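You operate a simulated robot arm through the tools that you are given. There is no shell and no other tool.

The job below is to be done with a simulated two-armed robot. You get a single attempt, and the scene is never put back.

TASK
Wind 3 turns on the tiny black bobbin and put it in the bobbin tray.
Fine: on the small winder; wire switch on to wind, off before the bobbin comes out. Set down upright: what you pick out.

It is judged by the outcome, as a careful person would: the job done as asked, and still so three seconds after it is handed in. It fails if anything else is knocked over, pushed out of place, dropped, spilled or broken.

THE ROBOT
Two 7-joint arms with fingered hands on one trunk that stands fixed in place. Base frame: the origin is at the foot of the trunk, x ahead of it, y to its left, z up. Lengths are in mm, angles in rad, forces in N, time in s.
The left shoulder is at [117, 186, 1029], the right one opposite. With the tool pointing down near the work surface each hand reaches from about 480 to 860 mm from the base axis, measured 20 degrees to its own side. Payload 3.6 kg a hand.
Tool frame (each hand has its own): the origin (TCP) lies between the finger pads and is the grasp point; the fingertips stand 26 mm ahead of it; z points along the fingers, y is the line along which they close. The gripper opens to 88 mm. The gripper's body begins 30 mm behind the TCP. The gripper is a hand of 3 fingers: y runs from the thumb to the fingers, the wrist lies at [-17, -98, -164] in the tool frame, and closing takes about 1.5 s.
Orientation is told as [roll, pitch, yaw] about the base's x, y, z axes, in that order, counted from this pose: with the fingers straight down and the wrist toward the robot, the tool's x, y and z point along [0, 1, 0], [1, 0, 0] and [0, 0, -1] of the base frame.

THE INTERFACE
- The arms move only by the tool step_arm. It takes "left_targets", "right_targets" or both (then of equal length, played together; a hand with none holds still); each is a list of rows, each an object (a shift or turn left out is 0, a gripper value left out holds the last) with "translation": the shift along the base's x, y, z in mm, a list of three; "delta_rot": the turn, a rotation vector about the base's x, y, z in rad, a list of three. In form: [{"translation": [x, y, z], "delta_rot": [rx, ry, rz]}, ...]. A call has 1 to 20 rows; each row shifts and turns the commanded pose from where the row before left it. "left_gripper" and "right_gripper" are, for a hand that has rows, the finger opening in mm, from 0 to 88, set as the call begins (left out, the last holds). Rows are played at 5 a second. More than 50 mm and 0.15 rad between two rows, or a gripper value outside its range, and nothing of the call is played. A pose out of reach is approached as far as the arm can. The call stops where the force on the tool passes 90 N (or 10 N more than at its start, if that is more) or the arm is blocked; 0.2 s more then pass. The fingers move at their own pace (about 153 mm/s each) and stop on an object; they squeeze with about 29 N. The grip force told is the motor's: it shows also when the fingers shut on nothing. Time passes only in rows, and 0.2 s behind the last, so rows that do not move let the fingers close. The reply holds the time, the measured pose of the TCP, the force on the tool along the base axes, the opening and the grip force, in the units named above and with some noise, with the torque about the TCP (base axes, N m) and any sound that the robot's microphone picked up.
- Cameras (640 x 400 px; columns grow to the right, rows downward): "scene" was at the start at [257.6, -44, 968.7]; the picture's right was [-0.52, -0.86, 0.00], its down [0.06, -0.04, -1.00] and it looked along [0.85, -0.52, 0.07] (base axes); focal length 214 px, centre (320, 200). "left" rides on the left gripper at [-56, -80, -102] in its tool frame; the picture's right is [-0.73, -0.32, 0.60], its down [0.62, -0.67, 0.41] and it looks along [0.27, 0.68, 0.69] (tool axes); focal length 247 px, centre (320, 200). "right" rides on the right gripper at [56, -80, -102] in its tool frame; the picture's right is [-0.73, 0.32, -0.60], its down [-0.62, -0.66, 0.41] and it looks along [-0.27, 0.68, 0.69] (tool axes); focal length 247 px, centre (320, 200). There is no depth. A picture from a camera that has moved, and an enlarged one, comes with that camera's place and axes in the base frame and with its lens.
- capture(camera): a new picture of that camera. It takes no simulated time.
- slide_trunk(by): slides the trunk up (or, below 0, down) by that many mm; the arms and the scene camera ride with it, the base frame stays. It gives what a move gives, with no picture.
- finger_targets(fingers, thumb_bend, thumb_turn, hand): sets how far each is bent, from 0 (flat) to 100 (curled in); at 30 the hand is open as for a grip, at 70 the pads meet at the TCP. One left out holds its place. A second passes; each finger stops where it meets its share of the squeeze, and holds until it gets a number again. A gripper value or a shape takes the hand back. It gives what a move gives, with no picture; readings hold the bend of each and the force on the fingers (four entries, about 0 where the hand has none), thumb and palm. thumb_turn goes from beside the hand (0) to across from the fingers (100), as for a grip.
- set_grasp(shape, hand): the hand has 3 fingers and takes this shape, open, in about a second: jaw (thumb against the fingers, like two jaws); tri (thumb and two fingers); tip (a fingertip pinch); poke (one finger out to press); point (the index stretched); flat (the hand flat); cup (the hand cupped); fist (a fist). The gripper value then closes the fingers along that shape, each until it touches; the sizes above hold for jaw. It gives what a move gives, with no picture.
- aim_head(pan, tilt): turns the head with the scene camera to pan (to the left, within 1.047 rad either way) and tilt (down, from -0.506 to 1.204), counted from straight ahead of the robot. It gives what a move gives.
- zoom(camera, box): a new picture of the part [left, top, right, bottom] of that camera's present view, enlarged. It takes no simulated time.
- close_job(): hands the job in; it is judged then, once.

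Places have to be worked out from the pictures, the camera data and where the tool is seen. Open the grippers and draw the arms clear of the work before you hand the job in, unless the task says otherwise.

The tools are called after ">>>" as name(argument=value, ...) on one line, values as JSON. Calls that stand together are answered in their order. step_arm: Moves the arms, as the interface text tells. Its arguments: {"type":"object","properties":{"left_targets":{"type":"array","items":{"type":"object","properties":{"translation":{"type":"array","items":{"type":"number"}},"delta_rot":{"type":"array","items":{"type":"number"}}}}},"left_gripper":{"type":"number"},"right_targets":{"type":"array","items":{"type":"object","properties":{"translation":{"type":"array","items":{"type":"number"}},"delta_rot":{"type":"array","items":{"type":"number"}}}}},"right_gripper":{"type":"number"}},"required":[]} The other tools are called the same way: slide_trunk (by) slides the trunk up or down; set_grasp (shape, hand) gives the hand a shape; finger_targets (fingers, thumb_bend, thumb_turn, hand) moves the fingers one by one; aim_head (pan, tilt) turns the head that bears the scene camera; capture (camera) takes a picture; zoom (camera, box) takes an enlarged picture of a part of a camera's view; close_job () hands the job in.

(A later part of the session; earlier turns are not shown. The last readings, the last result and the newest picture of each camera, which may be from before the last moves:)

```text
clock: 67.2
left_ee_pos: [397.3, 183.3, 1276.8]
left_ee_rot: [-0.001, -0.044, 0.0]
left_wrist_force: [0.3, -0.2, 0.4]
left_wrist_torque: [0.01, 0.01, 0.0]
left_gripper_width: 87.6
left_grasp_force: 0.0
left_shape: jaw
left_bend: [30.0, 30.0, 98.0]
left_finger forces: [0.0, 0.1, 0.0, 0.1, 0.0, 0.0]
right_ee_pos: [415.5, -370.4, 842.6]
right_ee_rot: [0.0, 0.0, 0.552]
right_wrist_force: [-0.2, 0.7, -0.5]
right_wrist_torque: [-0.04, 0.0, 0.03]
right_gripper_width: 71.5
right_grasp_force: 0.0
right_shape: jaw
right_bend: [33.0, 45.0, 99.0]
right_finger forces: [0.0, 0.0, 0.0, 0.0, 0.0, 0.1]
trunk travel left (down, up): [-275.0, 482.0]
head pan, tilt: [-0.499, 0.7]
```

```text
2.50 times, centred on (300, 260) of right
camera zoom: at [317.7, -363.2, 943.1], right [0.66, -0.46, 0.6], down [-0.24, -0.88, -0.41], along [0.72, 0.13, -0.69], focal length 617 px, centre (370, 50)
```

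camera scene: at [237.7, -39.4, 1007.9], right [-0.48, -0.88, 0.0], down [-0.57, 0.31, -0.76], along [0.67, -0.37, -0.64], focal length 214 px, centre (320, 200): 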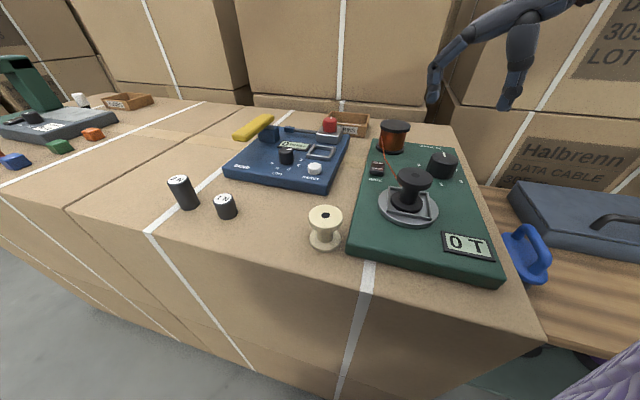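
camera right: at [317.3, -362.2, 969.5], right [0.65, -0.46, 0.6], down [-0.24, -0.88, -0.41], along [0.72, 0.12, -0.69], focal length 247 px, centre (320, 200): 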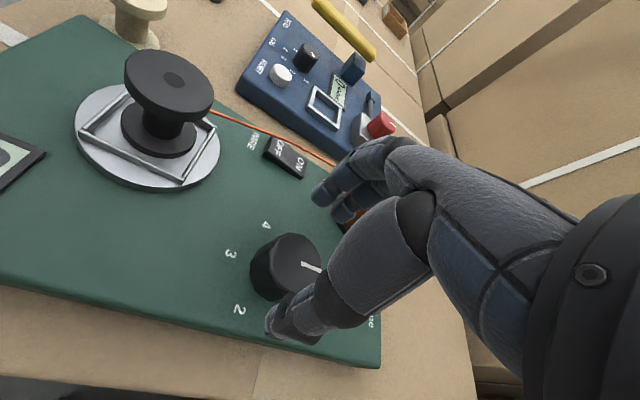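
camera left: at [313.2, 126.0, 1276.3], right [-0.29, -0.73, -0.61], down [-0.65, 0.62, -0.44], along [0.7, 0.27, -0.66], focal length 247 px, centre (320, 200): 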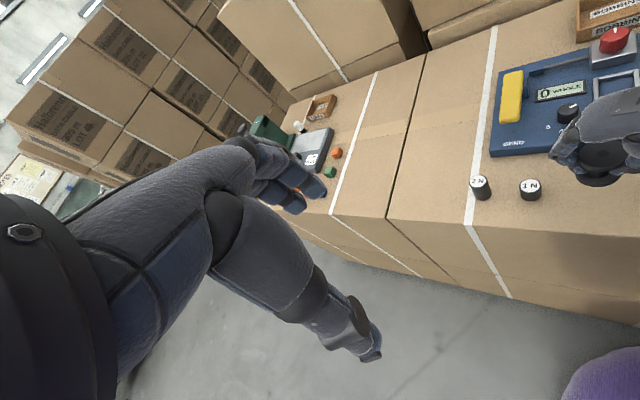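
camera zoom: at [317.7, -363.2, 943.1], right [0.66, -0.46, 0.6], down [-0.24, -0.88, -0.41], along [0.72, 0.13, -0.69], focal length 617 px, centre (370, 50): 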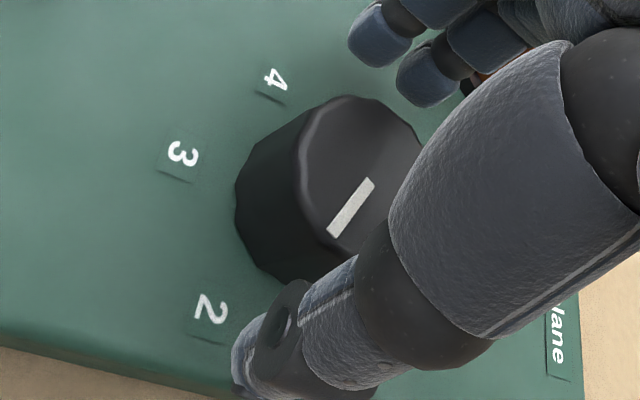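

The pointer sits near 2 (about 118° by the turntable angle) with 2 T displayed. I regrip and turn about 64° to land on 3, allowing for a slight spring-back.

>>> step_arm(right_targets=[{"translation": [0, 0, 0]}, {"translation": [0, 0, 0]}, {"translation": [0, 0, 0]}, {"translation": [0, 0, 0]}, {"translation": [0, 0, 0]}, {"translation": [0, 0, 0]}, {"translation": [0, 0, 0]}], right_gripper=20)

>>> step_arm(right_targets=[{"delta_rot": [0, 0, -0.139]}, {"delta_rot": [0, 0, -0.139]}, {"delta_rot": [0, 0, -0.139]}, {"delta_rot": [0, 0, -0.139]}, {"delta_rot": [0, 0, -0.139]}, {"delta_rot": [0, 0, -0.139]}, {"delta_rot": [0, 0, -0.139]}, {"delta_rot": [0, 0, -0.139]}, {"delta_rot": [0, 0, 0]}])

>>> zoom(camera="scene", box=[340, 100, 500, 260])

>>> zoom(camera="right", box=[220, 180, 380, 340])

```text
clock: 68.8
left_ee_pos: [397.3, 183.9, 1278.7]
left_ee_rot: [0.001, -0.043, 0.001]
left_wrist_force: [-0.1, 0.1, -0.1]
left_wrist_torque: [0.01, 0.01, -0.01]
left_gripper_width: 87.7
left_grasp_force: 0.0
left_shape: jaw
left_bend: [30.0, 30.0, 98.0]
left_finger forces: [0.0, 0.0, 0.0, 0.0, 0.0, 0.0]
right_ee_pos: [414.4, -370.4, 841.5]
right_ee_rot: [-0.003, 0.0, 0.549]
right_wrist_force: [-5.0, -2.4, -2.3]
right_wrist_torque: [-0.04, 0.08, -0.03]
right_gripper_width: 32.8
right_grasp_force: 29.0
right_shape: jaw
right_bend: [51.0, 71.0, 100.0]
right_finger forces: [9.1, 15.4, 0.0, 0.0, 28.4, 0.0]
trunk travel left (down, up): [-275.0, 482.0]
head pan, tilt: [-0.499, 0.7]
```

```text
clock: 70.8
left_ee_pos: [398.3, 181.9, 1278.0]
left_ee_rot: [0.002, -0.043, 0.002]
left_wrist_force: [0.3, 0.5, -0.3]
left_wrist_torque: [0.0, 0.03, 0.0]
left_gripper_width: 87.9
left_grasp_force: 0.1
left_shape: jaw
left_bend: [30.0, 30.0, 98.0]
left_finger forces: [0.1, 0.0, 0.0, 0.0, 0.0, 0.0]
right_ee_pos: [415.4, -370.3, 843.1]
right_ee_rot: [-0.002, 0.001, -0.566]
right_wrist_force: [-1.4, -10.9, -1.0]
right_wrist_torque: [-0.21, -0.02, 0.0]
right_gripper_width: 32.6
right_grasp_force: 28.6
right_shape: jaw
right_bend: [50.0, 71.0, 100.0]
right_finger forces: [6.2, 27.1, 0.0, 0.0, 25.8, 0.1]
trunk travel left (down, up): [-275.0, 482.0]
head pan, tilt: [-0.499, 0.7]
```

```text
2.50 times, centred on (420, 180) of scene
camera zoom: at [237.8, -40.0, 1007.9], right [-0.48, -0.88, 0.0], down [-0.57, 0.31, -0.76], along [0.67, -0.37, -0.64], focal length 536 px, centre (70, 250)
```

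zoom: 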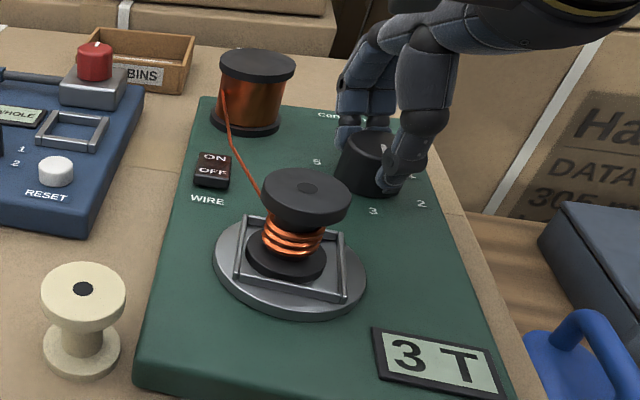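

```text
2.50 times, centred on (300, 260) of right
camera zoom: at [377.8, -279.9, 942.9], right [-0.12, -0.79, 0.6], down [-0.9, -0.17, -0.41], along [0.43, -0.59, -0.69], focal length 617 px, centre (370, 50)
```

zoom: 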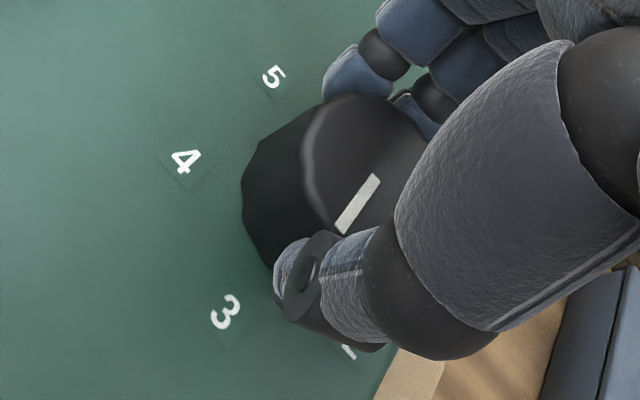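

The counter reads 3 T and three turns are visible on the core, with the pointer at 3. I release the knob and lift straight up.

>>> step_arm(right_targets=[{"translation": [0, 0, 0]}, {"translation": [0, 0, 0]}, {"translation": [0, 0, 0]}, {"translation": [0, 0, 0]}, {"translation": [0, 0, 0]}], right_gripper=72)

>>> step_arm(right_targets=[{"translation": [0, 0, 15]}, {"translation": [0, 0, 20]}, {"translation": [0, 0, 25]}, {"translation": [0, 0, 30]}, {"translation": [0, 0, 30]}])

>>> zoom(camera="scene", box=[340, 100, 500, 260])

>>> zoom(camera="scene", box=[365, 140, 461, 230])

```text
clock: 72.0
left_ee_pos: [397.6, 183.0, 1277.3]
left_ee_rot: [-0.002, -0.044, 0.001]
left_wrist_force: [0.4, -0.3, -1.2]
left_wrist_torque: [-0.01, 0.0, -0.01]
left_gripper_width: 88.0
left_grasp_force: 0.1
left_shape: jaw
left_bend: [30.0, 30.0, 98.0]
left_finger forces: [0.0, 0.0, 0.0, 0.0, 0.0, 0.1]
right_ee_pos: [414.7, -368.2, 841.9]
right_ee_rot: [-0.001, 0.001, -0.562]
right_wrist_force: [0.6, -0.1, -0.1]
right_wrist_torque: [0.04, -0.01, -0.02]
right_gripper_width: 72.1
right_grasp_force: 0.1
right_shape: jaw
right_bend: [33.0, 45.0, 99.0]
right_finger forces: [0.1, 0.0, 0.0, 0.0, 0.0, 0.0]
trunk travel left (down, up): [-275.0, 482.0]
head pan, tilt: [-0.499, 0.7]
```

```text
clock: 73.2
left_ee_pos: [397.0, 183.2, 1277.5]
left_ee_rot: [-0.001, -0.042, 0.0]
left_wrist_force: [-0.1, -0.2, -0.5]
left_wrist_torque: [0.0, 0.03, -0.01]
left_gripper_width: 88.0
left_grasp_force: 0.0
left_shape: jaw
left_bend: [30.0, 30.0, 98.0]
left_finger forces: [0.0, 0.0, 0.1, 0.1, 0.0, 0.1]
right_ee_pos: [413.7, -369.5, 963.1]
right_ee_rot: [-0.001, 0.002, -0.562]
right_wrist_force: [0.3, -0.6, 0.2]
right_wrist_torque: [-0.02, -0.02, -0.01]
right_gripper_width: 71.9
right_grasp_force: 0.0
right_shape: jaw
right_bend: [32.0, 45.0, 99.0]
right_finger forces: [0.1, 0.0, 0.0, 0.0, 0.1, 0.0]
trunk travel left (down, up): [-275.0, 482.0]
head pan, tilt: [-0.499, 0.7]
```

```text
2.50 times, centred on (420, 180) of scene
camera zoom: at [237.6, -39.1, 1008.0], right [-0.48, -0.88, 0.0], down [-0.57, 0.31, -0.77], along [0.67, -0.37, -0.64], focal length 536 px, centre (70, 250)
```

zoom: 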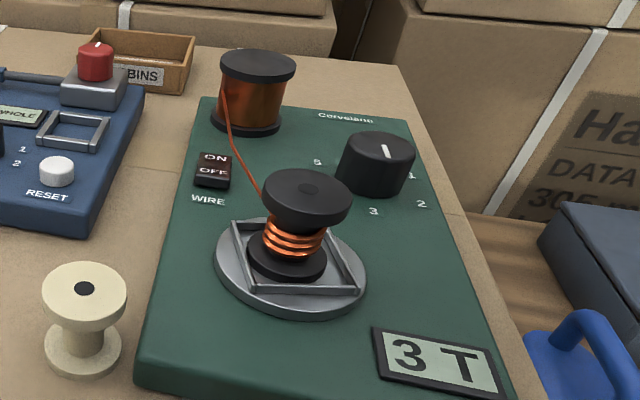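

```text
4.44 times, centred on (413, 185) of scene
camera zoom: at [237.6, -39.1, 1008.0], right [-0.48, -0.88, 0.0], down [-0.57, 0.31, -0.77], along [0.67, -0.37, -0.64], focal length 953 px, centre (-93, 267)
```

zoom: 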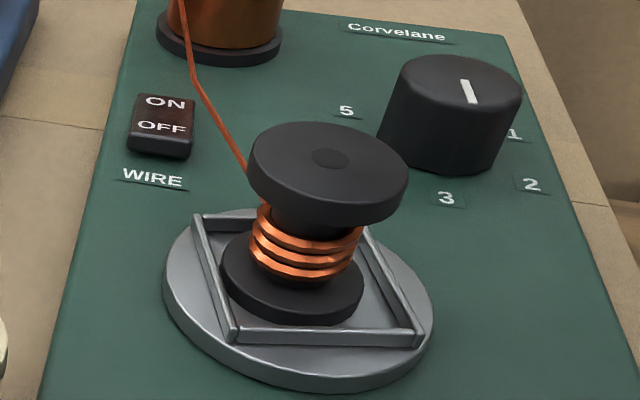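

Knob released: pointer at 3, counter 3 T, three turns on the bobbin. Now to switch the wire OFF: I take the poke shape again and move over the OFF half, biased to the side away from the wire.

>>> set_grasp(hand="right", shape="poke")

>>> step_arm(right_targets=[{"translation": [12, 26, 0], "delta_rot": [0, 0, -0.111]}, {"translation": [12, 26, 0], "delta_rot": [0, 0, -0.111]}, {"translation": [12, 26, -20]}, {"translation": [12, 26, -30]}, {"translation": [0, 0, -22]}])

>>> zoom(camera="scene", box=[350, 80, 478, 200])

>>> capture(camera="right")

```text
clock: 74.1
left_ee_pos: [399.2, 183.3, 1277.5]
left_ee_rot: [-0.001, -0.044, -0.001]
left_wrist_force: [0.6, -0.8, -0.8]
left_wrist_torque: [0.03, -0.02, -0.02]
left_gripper_width: 87.7
left_grasp_force: 0.0
left_shape: jaw
left_bend: [30.0, 30.0, 98.0]
left_finger forces: [0.0, 0.0, 0.1, 0.0, 0.1, 0.0]
right_ee_pos: [414.8, -368.7, 962.6]
right_ee_rot: [-0.001, 0.0, -0.562]
right_wrist_force: [0.5, 0.3, 0.3]
right_wrist_torque: [-0.01, 0.02, -0.01]
right_gripper_width: 0.1
right_grasp_force: 0.0
right_shape: poke
right_bend: [70.0, 92.0, 25.0]
right_finger forces: [0.0, 0.0, 0.1, 0.0, 0.0, 0.0]
trunk travel left (down, up): [-275.0, 482.0]
head pan, tilt: [-0.499, 0.7]
```

```text
clock: 75.3
left_ee_pos: [397.7, 183.2, 1277.8]
left_ee_rot: [0.002, -0.044, 0.001]
left_wrist_force: [-0.1, -0.5, 0.0]
left_wrist_torque: [-0.01, 0.01, 0.0]
left_gripper_width: 87.7
left_grasp_force: 0.0
left_shape: jaw
left_bend: [30.0, 30.0, 98.0]
left_finger forces: [0.0, 0.0, 0.0, 0.0, 0.0, 0.0]
right_ee_pos: [463.7, -265.8, 890.7]
right_ee_rot: [-0.001, -0.001, -0.783]
right_wrist_force: [-0.5, -0.7, -0.2]
right_wrist_torque: [-0.02, -0.03, 0.01]
right_gripper_width: 0.0
right_grasp_force: 0.1
right_shape: poke
right_bend: [70.0, 92.0, 25.0]
right_finger forces: [0.0, 0.1, 0.1, 0.1, 0.0, 0.0]
trunk travel left (down, up): [-275.0, 482.0]
head pan, tilt: [-0.499, 0.7]
```

```text
3.33 times, centred on (414, 140) of scene
camera zoom: at [237.7, -39.3, 1007.9], right [-0.48, -0.88, 0.0], down [-0.57, 0.31, -0.76], along [0.67, -0.37, -0.64], focal length 715 px, centre (7, 400)
```

zoom: 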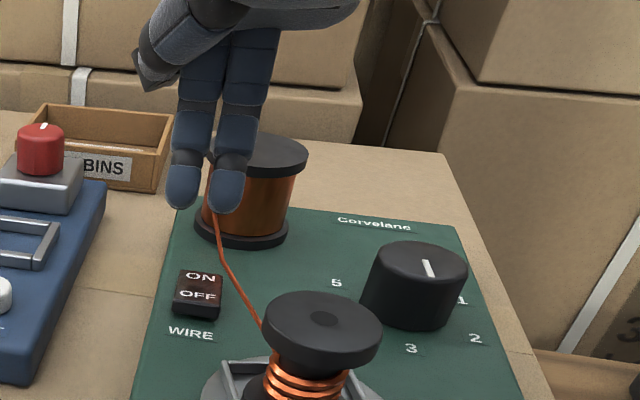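

```text
taken
camera right: at [446.3, -169.1, 990.9], right [-0.29, -0.74, 0.6], down [-0.91, 0.03, -0.41], along [0.29, -0.67, -0.69], focal length 247 px, centre (320, 200)
```

right: 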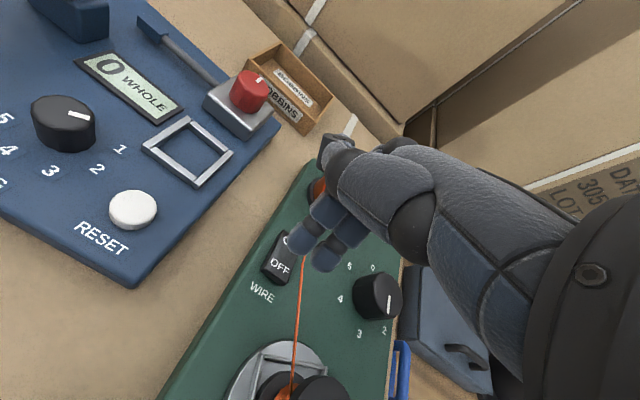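

The tips are over the OFF half, offset away from the wire. I descend and press in small steps.

>>> step_arm(right_targets=[{"translation": [0, 0, -15]}, {"translation": [0, 0, -15]}, {"translation": [0, 0, -10]}, {"translation": [0, 0, -4]}, {"translation": [0, 0, 0]}])

>>> zoom(camera="scene", box=[350, 110, 446, 200])

>>> step_arm(right_targets=[{"translation": [0, 0, -1.5]}, {"translation": [0, 0, 0]}])

>>> step_arm(right_targets=[{"translation": [0, 0, -1.5]}, {"translation": [0, 0, 0]}])

>>> zoom(camera="scene", box=[350, 110, 446, 200])

```text
clock: 76.5
left_ee_pos: [396.9, 182.8, 1277.3]
left_ee_rot: [-0.001, -0.044, -0.001]
left_wrist_force: [0.3, -0.2, -0.2]
left_wrist_torque: [0.02, 0.0, -0.01]
left_gripper_width: 87.8
left_grasp_force: 0.1
left_shape: jaw
left_bend: [30.0, 30.0, 98.0]
left_finger forces: [0.1, 0.0, 0.0, 0.0, 0.1, 0.1]
right_ee_pos: [463.7, -265.3, 846.2]
right_ee_rot: [-0.002, 0.0, -0.783]
right_wrist_force: [-0.2, 0.0, -0.5]
right_wrist_torque: [-0.01, -0.01, -0.01]
right_gripper_width: 0.0
right_grasp_force: 0.2
right_shape: poke
right_bend: [70.0, 92.0, 25.0]
right_finger forces: [0.0, 0.0, 0.1, 0.0, 0.1, 0.0]
trunk travel left (down, up): [-275.0, 482.0]
head pan, tilt: [-0.499, 0.7]
```

```text
4.44 times, centred on (398, 155) of scene
camera zoom: at [237.9, -39.0, 1007.9], right [-0.48, -0.88, 0.0], down [-0.57, 0.31, -0.76], along [0.67, -0.37, -0.64], focal length 953 px, centre (-27, 400)
```

zoom: 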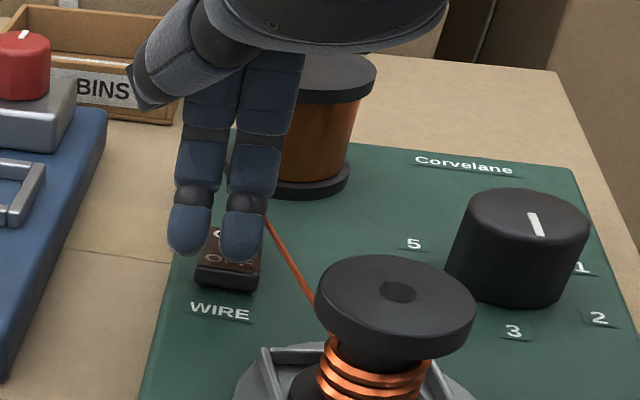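

```text
clock: 77.1
left_ee_pos: [398.2, 182.9, 1276.5]
left_ee_rot: [0.0, -0.045, 0.002]
left_wrist_force: [0.0, 1.0, -0.9]
left_wrist_torque: [0.01, 0.02, 0.03]
left_gripper_width: 87.8
left_grasp_force: 0.0
left_shape: jaw
left_bend: [30.0, 30.0, 98.0]
left_finger forces: [0.0, 0.1, 0.0, 0.1, 0.1, 0.0]
right_ee_pos: [462.5, -265.1, 843.8]
right_ee_rot: [-0.001, -0.002, -0.782]
right_wrist_force: [0.7, -0.2, 0.5]
right_wrist_torque: [0.01, 0.02, 0.02]
right_gripper_width: 0.0
right_grasp_force: 0.1
right_shape: poke
right_bend: [70.0, 92.0, 25.0]
right_finger forces: [0.0, 0.0, 0.0, 0.0, 0.1, 0.1]
trunk travel left (down, up): [-275.0, 482.0]
head pan, tilt: [-0.499, 0.7]
```

```text
clock: 77.7
left_ee_pos: [396.9, 182.7, 1276.6]
left_ee_rot: [0.001, -0.044, 0.0]
left_wrist_force: [1.3, 0.2, 0.3]
left_wrist_torque: [0.01, 0.01, 0.0]
left_gripper_width: 87.7
left_grasp_force: 0.1
left_shape: jaw
left_bend: [30.0, 30.0, 98.0]
left_finger forces: [0.1, 0.0, 0.0, 0.0, 0.0, 0.0]
right_ee_pos: [462.5, -264.9, 843.1]
right_ee_rot: [-0.002, -0.002, -0.783]
right_wrist_force: [0.1, 0.1, -0.2]
right_wrist_torque: [-0.02, -0.01, -0.02]
right_gripper_width: 0.0
right_grasp_force: 0.0
right_shape: poke
right_bend: [70.0, 92.0, 25.0]
right_finger forces: [0.0, 0.0, 0.0, 0.1, 0.0, 0.1]
trunk travel left (down, up): [-275.0, 482.0]
head pan, tilt: [-0.499, 0.7]
```

```text
4.44 times, centred on (398, 155) of scene
camera zoom: at [237.8, -39.0, 1007.9], right [-0.48, -0.88, 0.0], down [-0.57, 0.31, -0.76], along [0.67, -0.37, -0.64], focal length 953 px, centre (-27, 400)
```

zoom: 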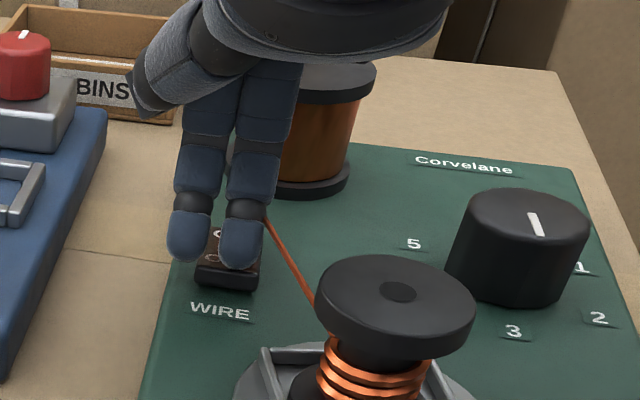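

Not in contact yet at TCP z=843. I keep pressing down in small steps.

>>> step_arm(right_targets=[{"translation": [0, 0, -1.5]}, {"translation": [0, 0, 0]}])

>>> step_arm(right_targets=[{"translation": [0, 0, -1.5]}, {"translation": [0, 0, 0]}])

>>> zoom(camera="scene", box=[350, 110, 446, 200])

```text
clock: 78.3
left_ee_pos: [396.7, 182.5, 1277.3]
left_ee_rot: [0.0, -0.044, 0.0]
left_wrist_force: [0.2, -0.9, 0.3]
left_wrist_torque: [0.0, 0.02, 0.02]
left_gripper_width: 87.7
left_grasp_force: 0.1
left_shape: jaw
left_bend: [30.0, 30.0, 98.0]
left_finger forces: [0.1, 0.1, 0.0, 0.0, 0.0, 0.0]
right_ee_pos: [462.5, -264.4, 840.5]
right_ee_rot: [-0.002, -0.001, -0.783]
right_wrist_force: [0.9, 0.0, 0.2]
right_wrist_torque: [0.04, 0.02, -0.02]
right_gripper_width: 0.1
right_grasp_force: 0.0
right_shape: poke
right_bend: [70.0, 92.0, 25.0]
right_finger forces: [0.0, 0.5, 0.1, 0.0, 0.0, 0.0]
trunk travel left (down, up): [-275.0, 482.0]
head pan, tilt: [-0.499, 0.7]
```

```text
clock: 78.9
left_ee_pos: [398.4, 183.2, 1277.0]
left_ee_rot: [-0.001, -0.043, 0.001]
left_wrist_force: [-0.5, -0.3, 0.1]
left_wrist_torque: [0.0, 0.01, 0.0]
left_gripper_width: 87.9
left_grasp_force: 0.2
left_shape: jaw
left_bend: [30.0, 30.0, 98.0]
left_finger forces: [0.0, 0.0, 0.0, 0.0, 0.0, 0.0]
right_ee_pos: [464.0, -264.9, 841.4]
right_ee_rot: [0.0, 0.002, -0.784]
right_wrist_force: [-1.0, -0.3, 1.1]
right_wrist_torque: [0.01, 0.02, -0.03]
right_gripper_width: 0.0
right_grasp_force: 0.0
right_shape: poke
right_bend: [70.0, 92.0, 25.0]
right_finger forces: [0.1, 0.1, 0.0, 0.1, 0.0, 0.1]
trunk travel left (down, up): [-275.0, 482.0]
head pan, tilt: [-0.499, 0.7]
```

```text
4.44 times, centred on (398, 155) of scene
camera zoom: at [237.8, -39.0, 1007.9], right [-0.48, -0.88, 0.0], down [-0.57, 0.31, -0.76], along [0.67, -0.37, -0.64], focal length 953 px, centre (-27, 400)
```

zoom: 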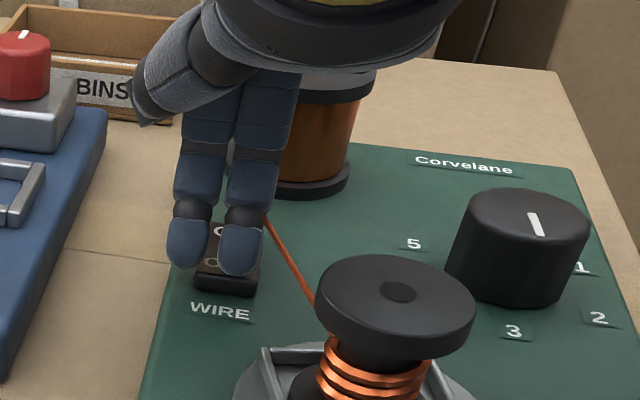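

The rocker front looks depressed now as in the original OFF state. I lift and inspect the switch and wire.

>>> step_arm(right_targets=[{"translation": [0, 0, 10]}, {"translation": [0, 0, 25]}, {"translation": [0, 0, 30]}, {"translation": [0, 0, 30]}])

>>> zoom(camera="scene", box=[350, 110, 446, 200])

>>> capture(camera="right")

```text
clock: 79.9
left_ee_pos: [398.2, 183.2, 1277.8]
left_ee_rot: [0.0, -0.043, 0.0]
left_wrist_force: [-0.3, -0.5, -1.0]
left_wrist_torque: [0.0, 0.0, 0.01]
left_gripper_width: 88.0
left_grasp_force: 0.1
left_shape: jaw
left_bend: [30.0, 30.0, 98.0]
left_finger forces: [0.0, 0.0, 0.0, 0.1, 0.1, 0.0]
right_ee_pos: [461.0, -264.4, 935.3]
right_ee_rot: [-0.004, 0.004, -0.782]
right_wrist_force: [-1.0, -0.6, -0.1]
right_wrist_torque: [0.02, -0.02, -0.03]
right_gripper_width: 0.1
right_grasp_force: 0.1
right_shape: poke
right_bend: [70.0, 92.0, 25.0]
right_finger forces: [0.0, 0.0, 0.0, 0.0, 0.0, 0.1]
trunk travel left (down, up): [-275.0, 482.0]
head pan, tilt: [-0.499, 0.7]
```

```text
4.44 times, centred on (398, 155) of scene
camera zoom: at [237.7, -38.9, 1008.0], right [-0.48, -0.88, 0.0], down [-0.57, 0.31, -0.77], along [0.67, -0.37, -0.64], focal length 953 px, centre (-27, 400)
```

zoom: 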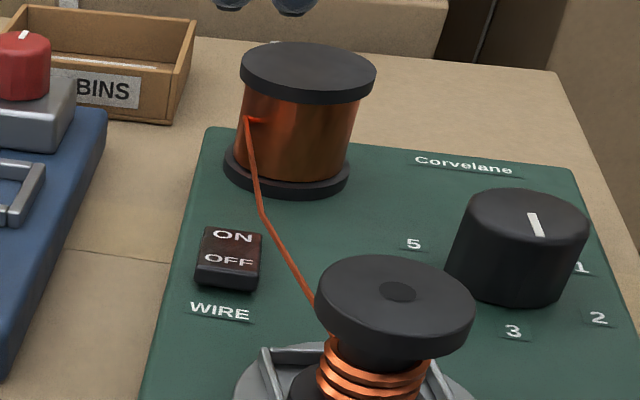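

```text
taken
camera right: at [445.3, -169.0, 1036.8], right [-0.29, -0.74, 0.6], down [-0.91, 0.03, -0.41], along [0.29, -0.67, -0.69], focal length 247 px, centre (320, 200)
```

right: 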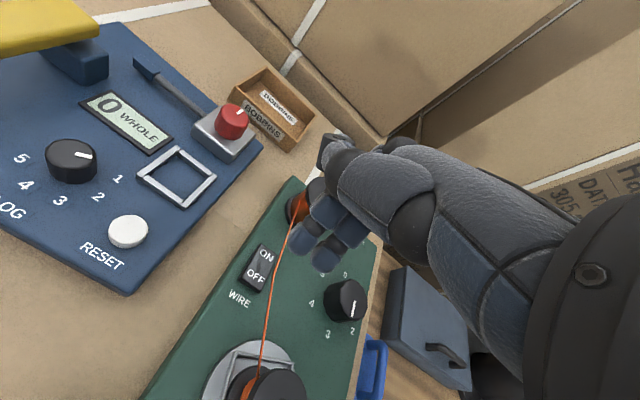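

The rocker sprang back to ON (it still has the reddish tint), so the press wasn't deep enough. I go down again and press about 3 mm deeper.

>>> step_arm(right_targets=[{"translation": [0.5, 0, -30]}, {"translation": [0.5, 0, -30]}, {"translation": [0, 0, -25]}, {"translation": [0, 0, -7]}, {"translation": [0, 0, 0]}])

>>> step_arm(right_targets=[{"translation": [0, 0, -1.5]}, {"translation": [0, 0, -1.5]}, {"translation": [0, 0, 0]}])

>>> step_arm(right_targets=[{"translation": [0, 0, -1.5]}, {"translation": [0, 0, 0]}])

>>> zoom(camera="scene", box=[350, 110, 446, 200])

```text
clock: 81.1
left_ee_pos: [397.3, 182.4, 1276.7]
left_ee_rot: [-0.001, -0.044, 0.0]
left_wrist_force: [0.2, -0.3, 0.0]
left_wrist_torque: [-0.03, 0.03, -0.01]
left_gripper_width: 87.7
left_grasp_force: 0.0
left_shape: jaw
left_bend: [30.0, 30.0, 98.0]
left_finger forces: [0.0, 0.1, 0.1, 0.1, 0.1, 0.0]
right_ee_pos: [463.7, -265.3, 844.4]
right_ee_rot: [-0.003, 0.0, -0.783]
right_wrist_force: [-0.6, 0.6, -0.1]
right_wrist_torque: [-0.01, -0.02, -0.01]
right_gripper_width: 0.0
right_grasp_force: 0.1
right_shape: poke
right_bend: [70.0, 92.0, 25.0]
right_finger forces: [0.1, 0.0, 0.0, 0.1, 0.1, 0.0]
trunk travel left (down, up): [-275.0, 482.0]
head pan, tilt: [-0.499, 0.7]
```

```text
clock: 81.9
left_ee_pos: [396.8, 183.0, 1277.1]
left_ee_rot: [-0.002, -0.043, -0.002]
left_wrist_force: [0.0, 0.2, 0.1]
left_wrist_torque: [-0.02, -0.01, -0.01]
left_gripper_width: 87.7
left_grasp_force: 0.0
left_shape: jaw
left_bend: [30.0, 30.0, 98.0]
left_finger forces: [0.0, 0.1, 0.1, 0.1, 0.1, 0.1]
right_ee_pos: [464.2, -265.4, 839.8]
right_ee_rot: [-0.001, 0.001, -0.784]
right_wrist_force: [0.3, -1.1, 0.2]
right_wrist_torque: [0.01, -0.03, -0.05]
right_gripper_width: 0.0
right_grasp_force: 0.1
right_shape: poke
right_bend: [70.0, 92.0, 25.0]
right_finger forces: [0.0, 0.0, 0.0, 0.0, 0.0, 0.1]
trunk travel left (down, up): [-275.0, 482.0]
head pan, tilt: [-0.499, 0.7]
```

```text
clock: 82.5
left_ee_pos: [397.7, 183.0, 1277.3]
left_ee_rot: [-0.001, -0.044, -0.002]
left_wrist_force: [0.0, 0.1, -0.1]
left_wrist_torque: [0.0, 0.01, 0.02]
left_gripper_width: 87.8
left_grasp_force: 0.0
left_shape: jaw
left_bend: [30.0, 30.0, 98.0]
left_finger forces: [0.1, 0.0, 0.1, 0.0, 0.0, 0.1]
right_ee_pos: [464.6, -266.1, 838.6]
right_ee_rot: [-0.002, -0.001, -0.784]
right_wrist_force: [-1.3, 0.1, 0.0]
right_wrist_torque: [0.01, -0.01, 0.02]
right_gripper_width: 0.0
right_grasp_force: 0.1
right_shape: poke
right_bend: [70.0, 92.0, 25.0]
right_finger forces: [0.0, 0.0, 0.1, 0.0, 0.1, 0.0]
trunk travel left (down, up): [-275.0, 482.0]
head pan, tilt: [-0.499, 0.7]
```

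```text
4.44 times, centred on (398, 155) of scene
camera zoom: at [237.8, -39.0, 1007.9], right [-0.48, -0.88, 0.0], down [-0.57, 0.31, -0.76], along [0.67, -0.37, -0.64], focal length 953 px, centre (-27, 400)
```

zoom: 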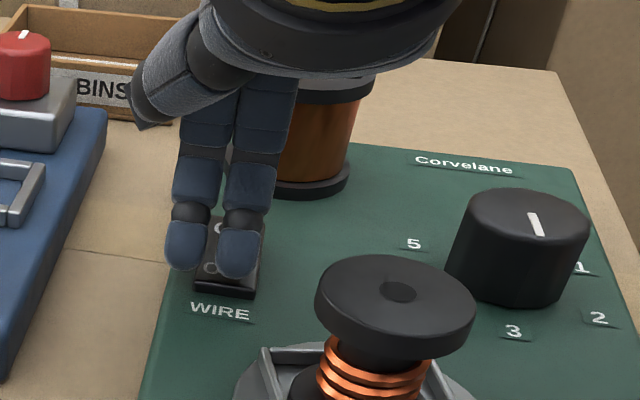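

The wire strand has disappeared and the rocker is dark: OFF. I lift off and verify.

>>> step_arm(right_targets=[{"translation": [0, 0, 8]}, {"translation": [0, 0, 22]}, {"translation": [0, 0, 30]}, {"translation": [0, 0, 40]}])

>>> zoom(camera="scene", box=[340, 100, 500, 260])

>>> zoom(camera="scene", box=[360, 130, 456, 230])

```text
clock: 83.5
left_ee_pos: [396.5, 183.7, 1278.4]
left_ee_rot: [-0.001, -0.043, 0.0]
left_wrist_force: [0.3, 0.0, 0.5]
left_wrist_torque: [-0.01, -0.01, 0.01]
left_gripper_width: 87.5
left_grasp_force: 0.0
left_shape: jaw
left_bend: [30.0, 30.0, 98.0]
left_finger forces: [0.0, 0.1, 0.1, 0.1, 0.1, 0.1]
right_ee_pos: [463.7, -264.9, 940.4]
right_ee_rot: [-0.002, 0.0, -0.785]
right_wrist_force: [0.4, 0.4, 0.7]
right_wrist_torque: [-0.02, 0.0, -0.02]
right_gripper_width: 0.1
right_grasp_force: 0.1
right_shape: poke
right_bend: [70.0, 92.0, 25.0]
right_finger forces: [0.0, 0.0, 0.0, 0.0, 0.1, 0.0]
trunk travel left (down, up): [-275.0, 482.0]
head pan, tilt: [-0.499, 0.7]
```

```text
2.50 times, centred on (420, 180) of scene
camera zoom: at [237.6, -38.8, 1008.0], right [-0.48, -0.88, 0.0], down [-0.57, 0.31, -0.77], along [0.67, -0.37, -0.64], focal length 536 px, centre (70, 250)
```

zoom: 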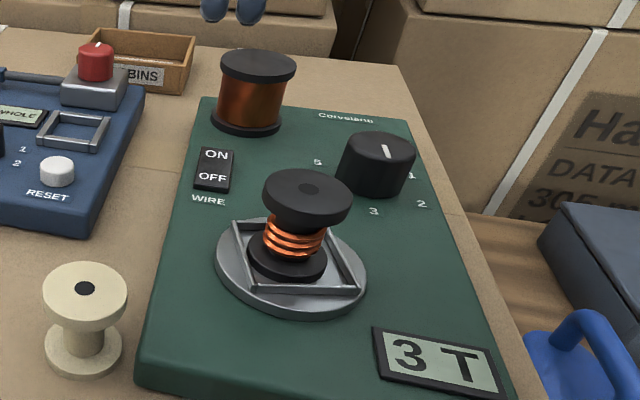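

```text
4.00 times, centred on (408, 180) of scene
camera zoom: at [237.6, -38.8, 1008.0], right [-0.48, -0.88, 0.0], down [-0.57, 0.31, -0.77], along [0.67, -0.37, -0.64], focal length 858 px, centre (-32, 280)
```

zoom: 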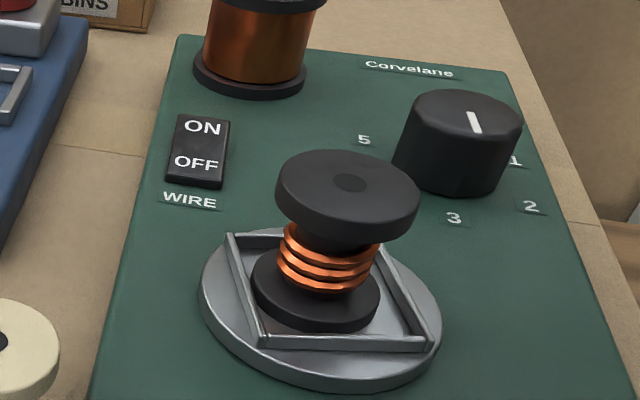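

The switch is OFF, the strand is gone, the counter shows 3 T, and the bobbin stands in the nest at about (377.8, -250.7) with three turns. I return to the jaw shape and move above it with yaw 1.147.

>>> set_grasp(hand="right", shape="jaw")

>>> step_arm(right_targets=[{"translation": [-6, 0, 4], "delta_rot": [0, 0, 0.138]}, {"translation": [-6, 0, 4], "delta_rot": [0, 0, 0.138]}, {"translation": [-6, 0, 2], "delta_rot": [0, 0, 0.138]}, {"translation": [-6, 0, 0], "delta_rot": [0, 0, 0.138]}, {"translation": [-6, 0, 0], "delta_rot": [0, 0, 0.138]}, {"translation": [-6, 0, 0], "delta_rot": [0, 0, 0.138]}, {"translation": [-6, 0, 0], "delta_rot": [0, 0, 0.138]}, {"translation": [-6, 0, 0], "delta_rot": [0, 0, 0.138]}, {"translation": [0, 0, 0], "delta_rot": [0, 0, 0.138]}, {"translation": [0, 0, 0], "delta_rot": [0, 0, 0.138]}, {"translation": [0, 0, 0], "delta_rot": [0, 0, 0.138]}, {"translation": [0, 0, 0], "delta_rot": [0, 0, 0.138]}, {"translation": [0, 0, 0], "delta_rot": [0, 0, 0.138]}, {"translation": [0, 0, 0], "delta_rot": [0, 0, 0.138]}], right_gripper=70)

```text
clock: 84.4
left_ee_pos: [397.9, 181.8, 1277.2]
left_ee_rot: [0.001, -0.045, 0.001]
left_wrist_force: [0.4, -0.5, 0.1]
left_wrist_torque: [-0.03, -0.03, -0.01]
left_gripper_width: 87.8
left_grasp_force: 0.0
left_shape: jaw
left_bend: [30.0, 30.0, 98.0]
left_finger forces: [0.1, 0.1, 0.1, 0.0, 0.0, 0.0]
right_ee_pos: [464.5, -264.5, 938.8]
right_ee_rot: [-0.002, 0.002, -0.784]
right_wrist_force: [0.3, -0.5, -0.1]
right_wrist_torque: [0.0, 0.01, -0.01]
right_gripper_width: 88.2
right_grasp_force: 0.0
right_shape: jaw
right_bend: [30.0, 30.0, 97.0]
right_finger forces: [0.0, 0.1, 0.0, 0.0, 0.0, 0.1]
trunk travel left (down, up): [-275.0, 482.0]
head pan, tilt: [-0.499, 0.7]
```

```text
clock: 87.4
left_ee_pos: [398.1, 182.8, 1277.7]
left_ee_rot: [0.001, -0.042, 0.0]
left_wrist_force: [-1.6, 0.3, 0.0]
left_wrist_torque: [-0.01, -0.03, -0.02]
left_gripper_width: 87.8
left_grasp_force: 0.1
left_shape: jaw
left_bend: [30.0, 30.0, 98.0]
left_finger forces: [0.0, 0.0, 0.0, 0.0, 0.0, 0.0]
right_ee_pos: [415.5, -265.1, 950.0]
right_ee_rot: [-0.002, 0.0, 1.151]
right_wrist_force: [-0.5, -0.1, 1.0]
right_wrist_torque: [-0.02, 0.0, 0.01]
right_gripper_width: 70.4
right_grasp_force: 0.1
right_shape: jaw
right_bend: [33.0, 47.0, 99.0]
right_finger forces: [0.0, 0.0, 0.1, 0.1, 0.1, 0.1]
trunk travel left (down, up): [-275.0, 482.0]
head pan, tilt: [-0.499, 0.7]
```

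Now at yaw 1.15; I move over the bobbin to TCP (375.7, -255.3) and come down to z≈900 for a check.

>>> step_arm(right_targets=[{"translation": [-20, 5, 0]}, {"translation": [-20, 5, 0]}, {"translation": [0, 0, -25]}, {"translation": [0, 0, -23]}, {"translation": [0, 0, 0]}])

>>> zoom(camera="scene", box=[360, 100, 488, 220])

>>> capture(camera="right")

```text
clock: 88.6
left_ee_pos: [396.8, 184.0, 1277.5]
left_ee_rot: [-0.002, -0.044, -0.001]
left_wrist_force: [0.0, -0.4, -0.6]
left_wrist_torque: [0.02, 0.0, 0.03]
left_gripper_width: 87.7
left_grasp_force: 0.1
left_shape: jaw
left_bend: [30.0, 30.0, 98.0]
left_finger forces: [0.0, 0.0, 0.0, 0.1, 0.0, 0.1]
right_ee_pos: [376.3, -255.4, 901.3]
right_ee_rot: [-0.002, -0.001, 1.15]
right_wrist_force: [0.4, -0.4, 0.4]
right_wrist_torque: [0.0, 0.02, 0.01]
right_gripper_width: 70.3
right_grasp_force: 0.0
right_shape: jaw
right_bend: [33.0, 47.0, 99.0]
right_finger forces: [0.1, 0.0, 0.0, 0.0, 0.0, 0.0]
trunk travel left (down, up): [-275.0, 482.0]
head pan, tilt: [-0.499, 0.7]
```

```text
3.33 times, centred on (424, 160) of scene
camera zoom: at [237.8, -39.0, 1007.9], right [-0.48, -0.88, 0.0], down [-0.57, 0.31, -0.76], along [0.67, -0.37, -0.64], focal length 715 px, centre (-27, 333)
```

zoom: 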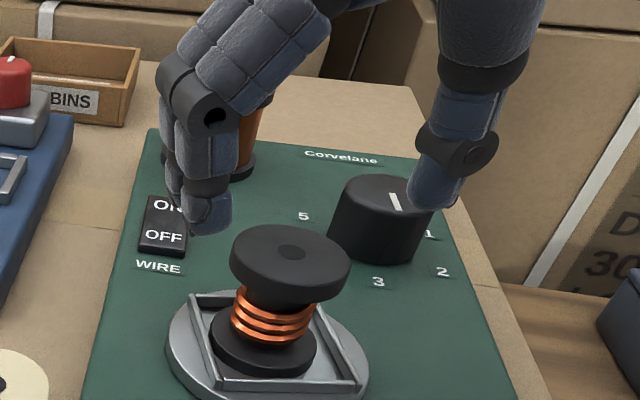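

```text
taken
camera right: at [292.2, -305.0, 1001.6], right [0.8, -0.01, 0.6], down [0.3, -0.86, -0.41], along [0.52, 0.51, -0.69], focal length 247 px, centre (320, 200)
```

right: 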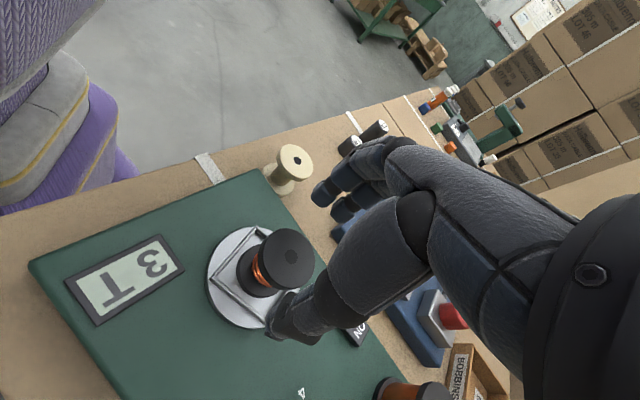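

The fingers straddle the bobbin properly. I lower to TCP z≈854 in steps.

>>> step_arm(right_targets=[{"translation": [0, 0, -15]}, {"translation": [0, 0, -15]}, {"translation": [0, 0, -10]}, {"translation": [0, 0, -7]}, {"translation": [0, 0, 0]}])

>>> zoom(camera="scene", box=[360, 130, 456, 230])

>>> zoom(camera="right", box=[200, 160, 360, 320])

```text
clock: 89.8
left_ee_pos: [397.7, 183.4, 1277.6]
left_ee_rot: [-0.001, -0.044, 0.0]
left_wrist_force: [0.1, -0.9, 0.9]
left_wrist_torque: [0.01, -0.03, -0.02]
left_gripper_width: 87.8
left_grasp_force: 0.0
left_shape: jaw
left_bend: [30.0, 30.0, 98.0]
left_finger forces: [0.0, 0.0, 0.0, 0.0, 0.0, 0.0]
right_ee_pos: [375.6, -255.9, 854.1]
right_ee_rot: [-0.001, -0.001, 1.15]
right_wrist_force: [0.1, 0.0, 0.3]
right_wrist_torque: [-0.01, 0.03, 0.02]
right_gripper_width: 70.2
right_grasp_force: 0.0
right_shape: jaw
right_bend: [33.0, 47.0, 99.0]
right_finger forces: [0.0, 0.0, 0.1, 0.0, 0.0, 0.0]
trunk travel left (down, up): [-275.0, 482.0]
head pan, tilt: [-0.499, 0.7]
```

```text
4.00 times, centred on (408, 180) of scene
camera zoom: at [237.8, -39.0, 1007.9], right [-0.48, -0.88, 0.0], down [-0.57, 0.31, -0.76], along [0.67, -0.37, -0.64], focal length 858 px, centre (-32, 280)
```

zoom: 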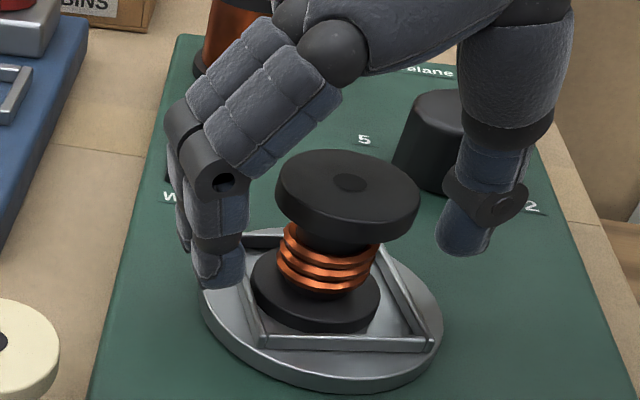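

```text
2.50 times, centred on (280, 240) of right
camera zoom: at [292.0, -305.4, 954.3], right [0.8, -0.01, 0.6], down [0.3, -0.86, -0.41], along [0.52, 0.51, -0.69], focal length 617 px, centre (420, 100)
```

zoom: 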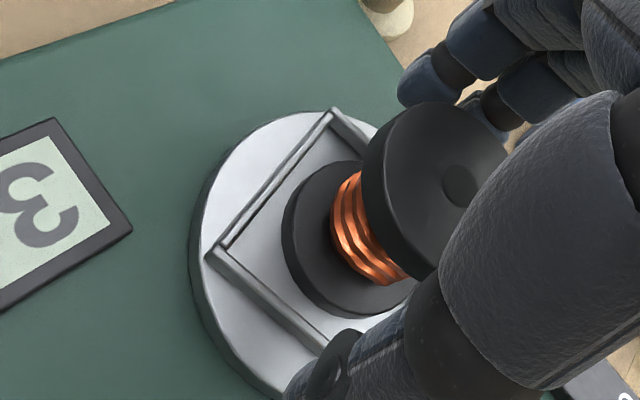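

The fingers flank the core under the top flange with no contact. I close gently onto it as before.

>>> step_arm(right_targets=[{"translation": [0, 0, 0]}, {"translation": [0, 0, 0]}, {"translation": [0, 0, 0]}, {"translation": [0, 0, 0]}, {"translation": [0, 0, 0]}, {"translation": [0, 0, 0]}, {"translation": [0, 0, 0]}, {"translation": [0, 0, 0]}], right_gripper=14)

>>> zoom(camera="scene", box=[360, 130, 456, 230])

>>> zoom(camera="right", box=[200, 160, 360, 320])

```text
clock: 91.6
left_ee_pos: [398.9, 181.8, 1277.0]
left_ee_rot: [-0.001, -0.044, -0.001]
left_wrist_force: [-0.3, -0.3, 0.2]
left_wrist_torque: [-0.02, -0.02, 0.01]
left_gripper_width: 87.5
left_grasp_force: 0.1
left_shape: jaw
left_bend: [30.0, 30.0, 98.0]
left_finger forces: [0.0, 0.1, 0.1, 0.1, 0.0, 0.0]
right_ee_pos: [376.8, -256.3, 853.1]
right_ee_rot: [-0.002, 0.0, 1.149]
right_wrist_force: [0.3, 0.7, -0.1]
right_wrist_torque: [0.03, 0.0, -0.01]
right_gripper_width: 25.0
right_grasp_force: 28.9
right_shape: jaw
right_bend: [56.0, 78.0, 100.0]
right_finger forces: [17.4, 9.9, 0.0, 0.0, 27.1, 0.1]
trunk travel left (down, up): [-275.0, 482.0]
head pan, tilt: [-0.499, 0.7]
```

```text
4.00 times, centred on (408, 180) of scene
camera zoom: at [237.8, -39.1, 1007.9], right [-0.48, -0.88, 0.0], down [-0.57, 0.31, -0.76], along [0.67, -0.37, -0.64], focal length 858 px, centre (-32, 280)
```

zoom: 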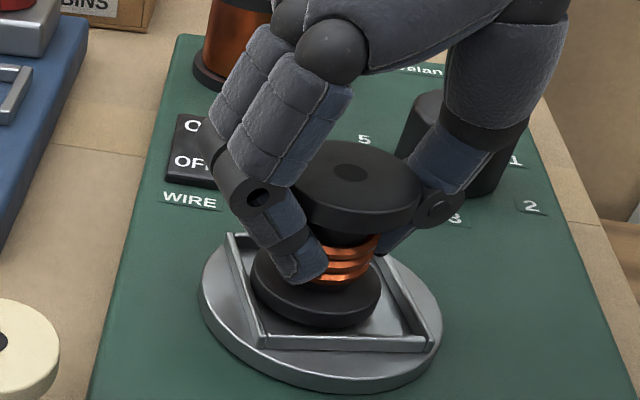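

```text
2.50 times, centred on (280, 240) of right
camera zoom: at [292.1, -305.4, 954.5], right [0.8, -0.01, 0.6], down [0.3, -0.86, -0.41], along [0.52, 0.51, -0.69], focal length 617 px, centre (420, 100)
```

zoom: 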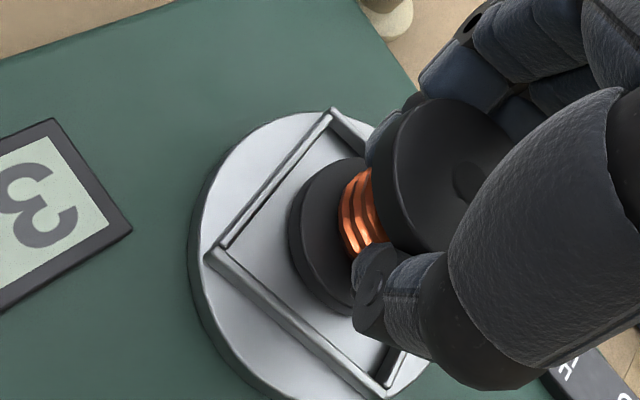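

Firm grip at 29 N, with the winding intact. I lift straight up out of the nest.

>>> step_arm(right_targets=[{"translation": [0, 0, 5]}, {"translation": [0, 0, 10]}, {"translation": [0, 0, 15]}, {"translation": [0, 0, 20]}, {"translation": [0, 0, 20]}])

>>> zoom(camera="scene", box=[340, 80, 500, 240])

>>> zoom(camera="right", box=[200, 160, 360, 320])

```text
clock: 92.8
left_ee_pos: [397.5, 183.7, 1277.1]
left_ee_rot: [0.0, -0.045, 0.0]
left_wrist_force: [0.2, -0.4, 1.1]
left_wrist_torque: [0.02, 0.0, 0.03]
left_gripper_width: 87.6
left_grasp_force: 0.1
left_shape: jaw
left_bend: [30.0, 30.0, 98.0]
left_finger forces: [0.1, 0.0, 0.1, 0.0, 0.0, 0.0]
right_ee_pos: [375.5, -256.2, 923.7]
right_ee_rot: [0.0, 0.0, 1.147]
right_wrist_force: [0.3, 0.1, -0.5]
right_wrist_torque: [0.03, -0.02, -0.02]
right_gripper_width: 25.0
right_grasp_force: 29.3
right_shape: jaw
right_bend: [56.0, 78.0, 100.0]
right_finger forces: [17.4, 10.0, 0.0, 0.0, 26.9, 0.1]
trunk travel left (down, up): [-275.0, 482.0]
head pan, tilt: [-0.499, 0.7]
```

```text
2.50 times, centred on (420, 160) of scene
camera zoom: at [237.8, -39.0, 1007.9], right [-0.48, -0.88, 0.0], down [-0.57, 0.31, -0.76], along [0.67, -0.37, -0.64], focal length 536 px, centre (70, 300)
```

zoom: 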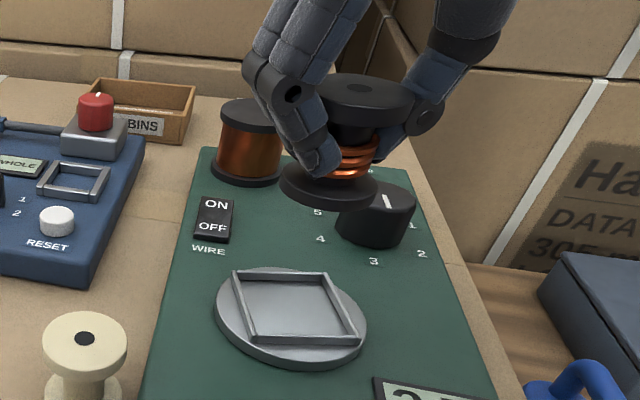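

```text
2.50 times, centred on (280, 240) of right
camera zoom: at [291.9, -305.8, 1025.0], right [0.8, -0.01, 0.6], down [0.3, -0.86, -0.41], along [0.52, 0.51, -0.69], focal length 617 px, centre (420, 100)
```

zoom: 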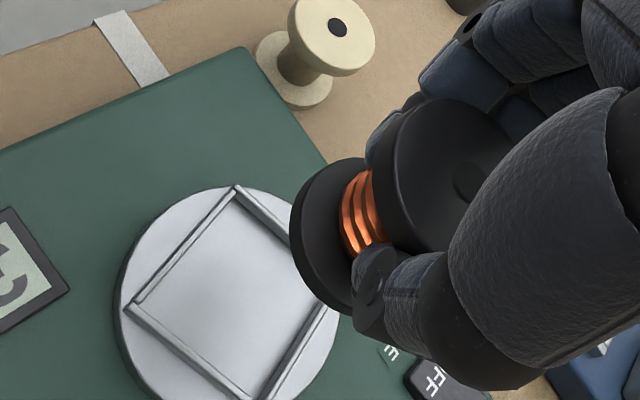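

The wound bobbin is out of the nest and held upright. Next the tray: I zoom the scene camera to fix its position, orientation and wall height.

>>> zoom(camera="scene", box=[320, 95, 400, 145])

>>> zoom(camera="right", box=[400, 300, 520, 400])

```text
8.00 times, centred on (360, 120) of scene
camera zoom: at [237.8, -39.0, 1007.9], right [-0.48, -0.88, 0.0], down [-0.57, 0.31, -0.76], along [0.67, -0.37, -0.64], focal length 1716 px, centre (0, 840)
```

zoom: 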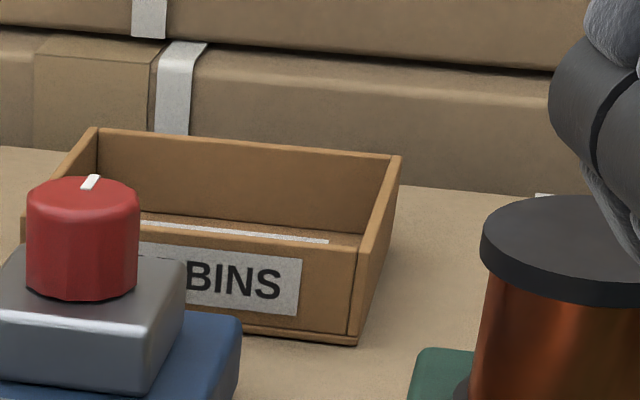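

```text
4.00 times, centred on (460, 350) of right
camera zoom: at [291.9, -305.8, 1025.0], right [0.8, -0.01, 0.6], down [0.3, -0.86, -0.41], along [0.52, 0.51, -0.69], focal length 988 px, centre (-240, -400)
```

zoom: 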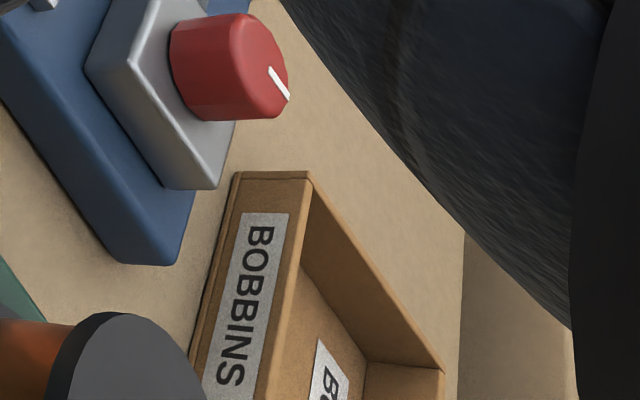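

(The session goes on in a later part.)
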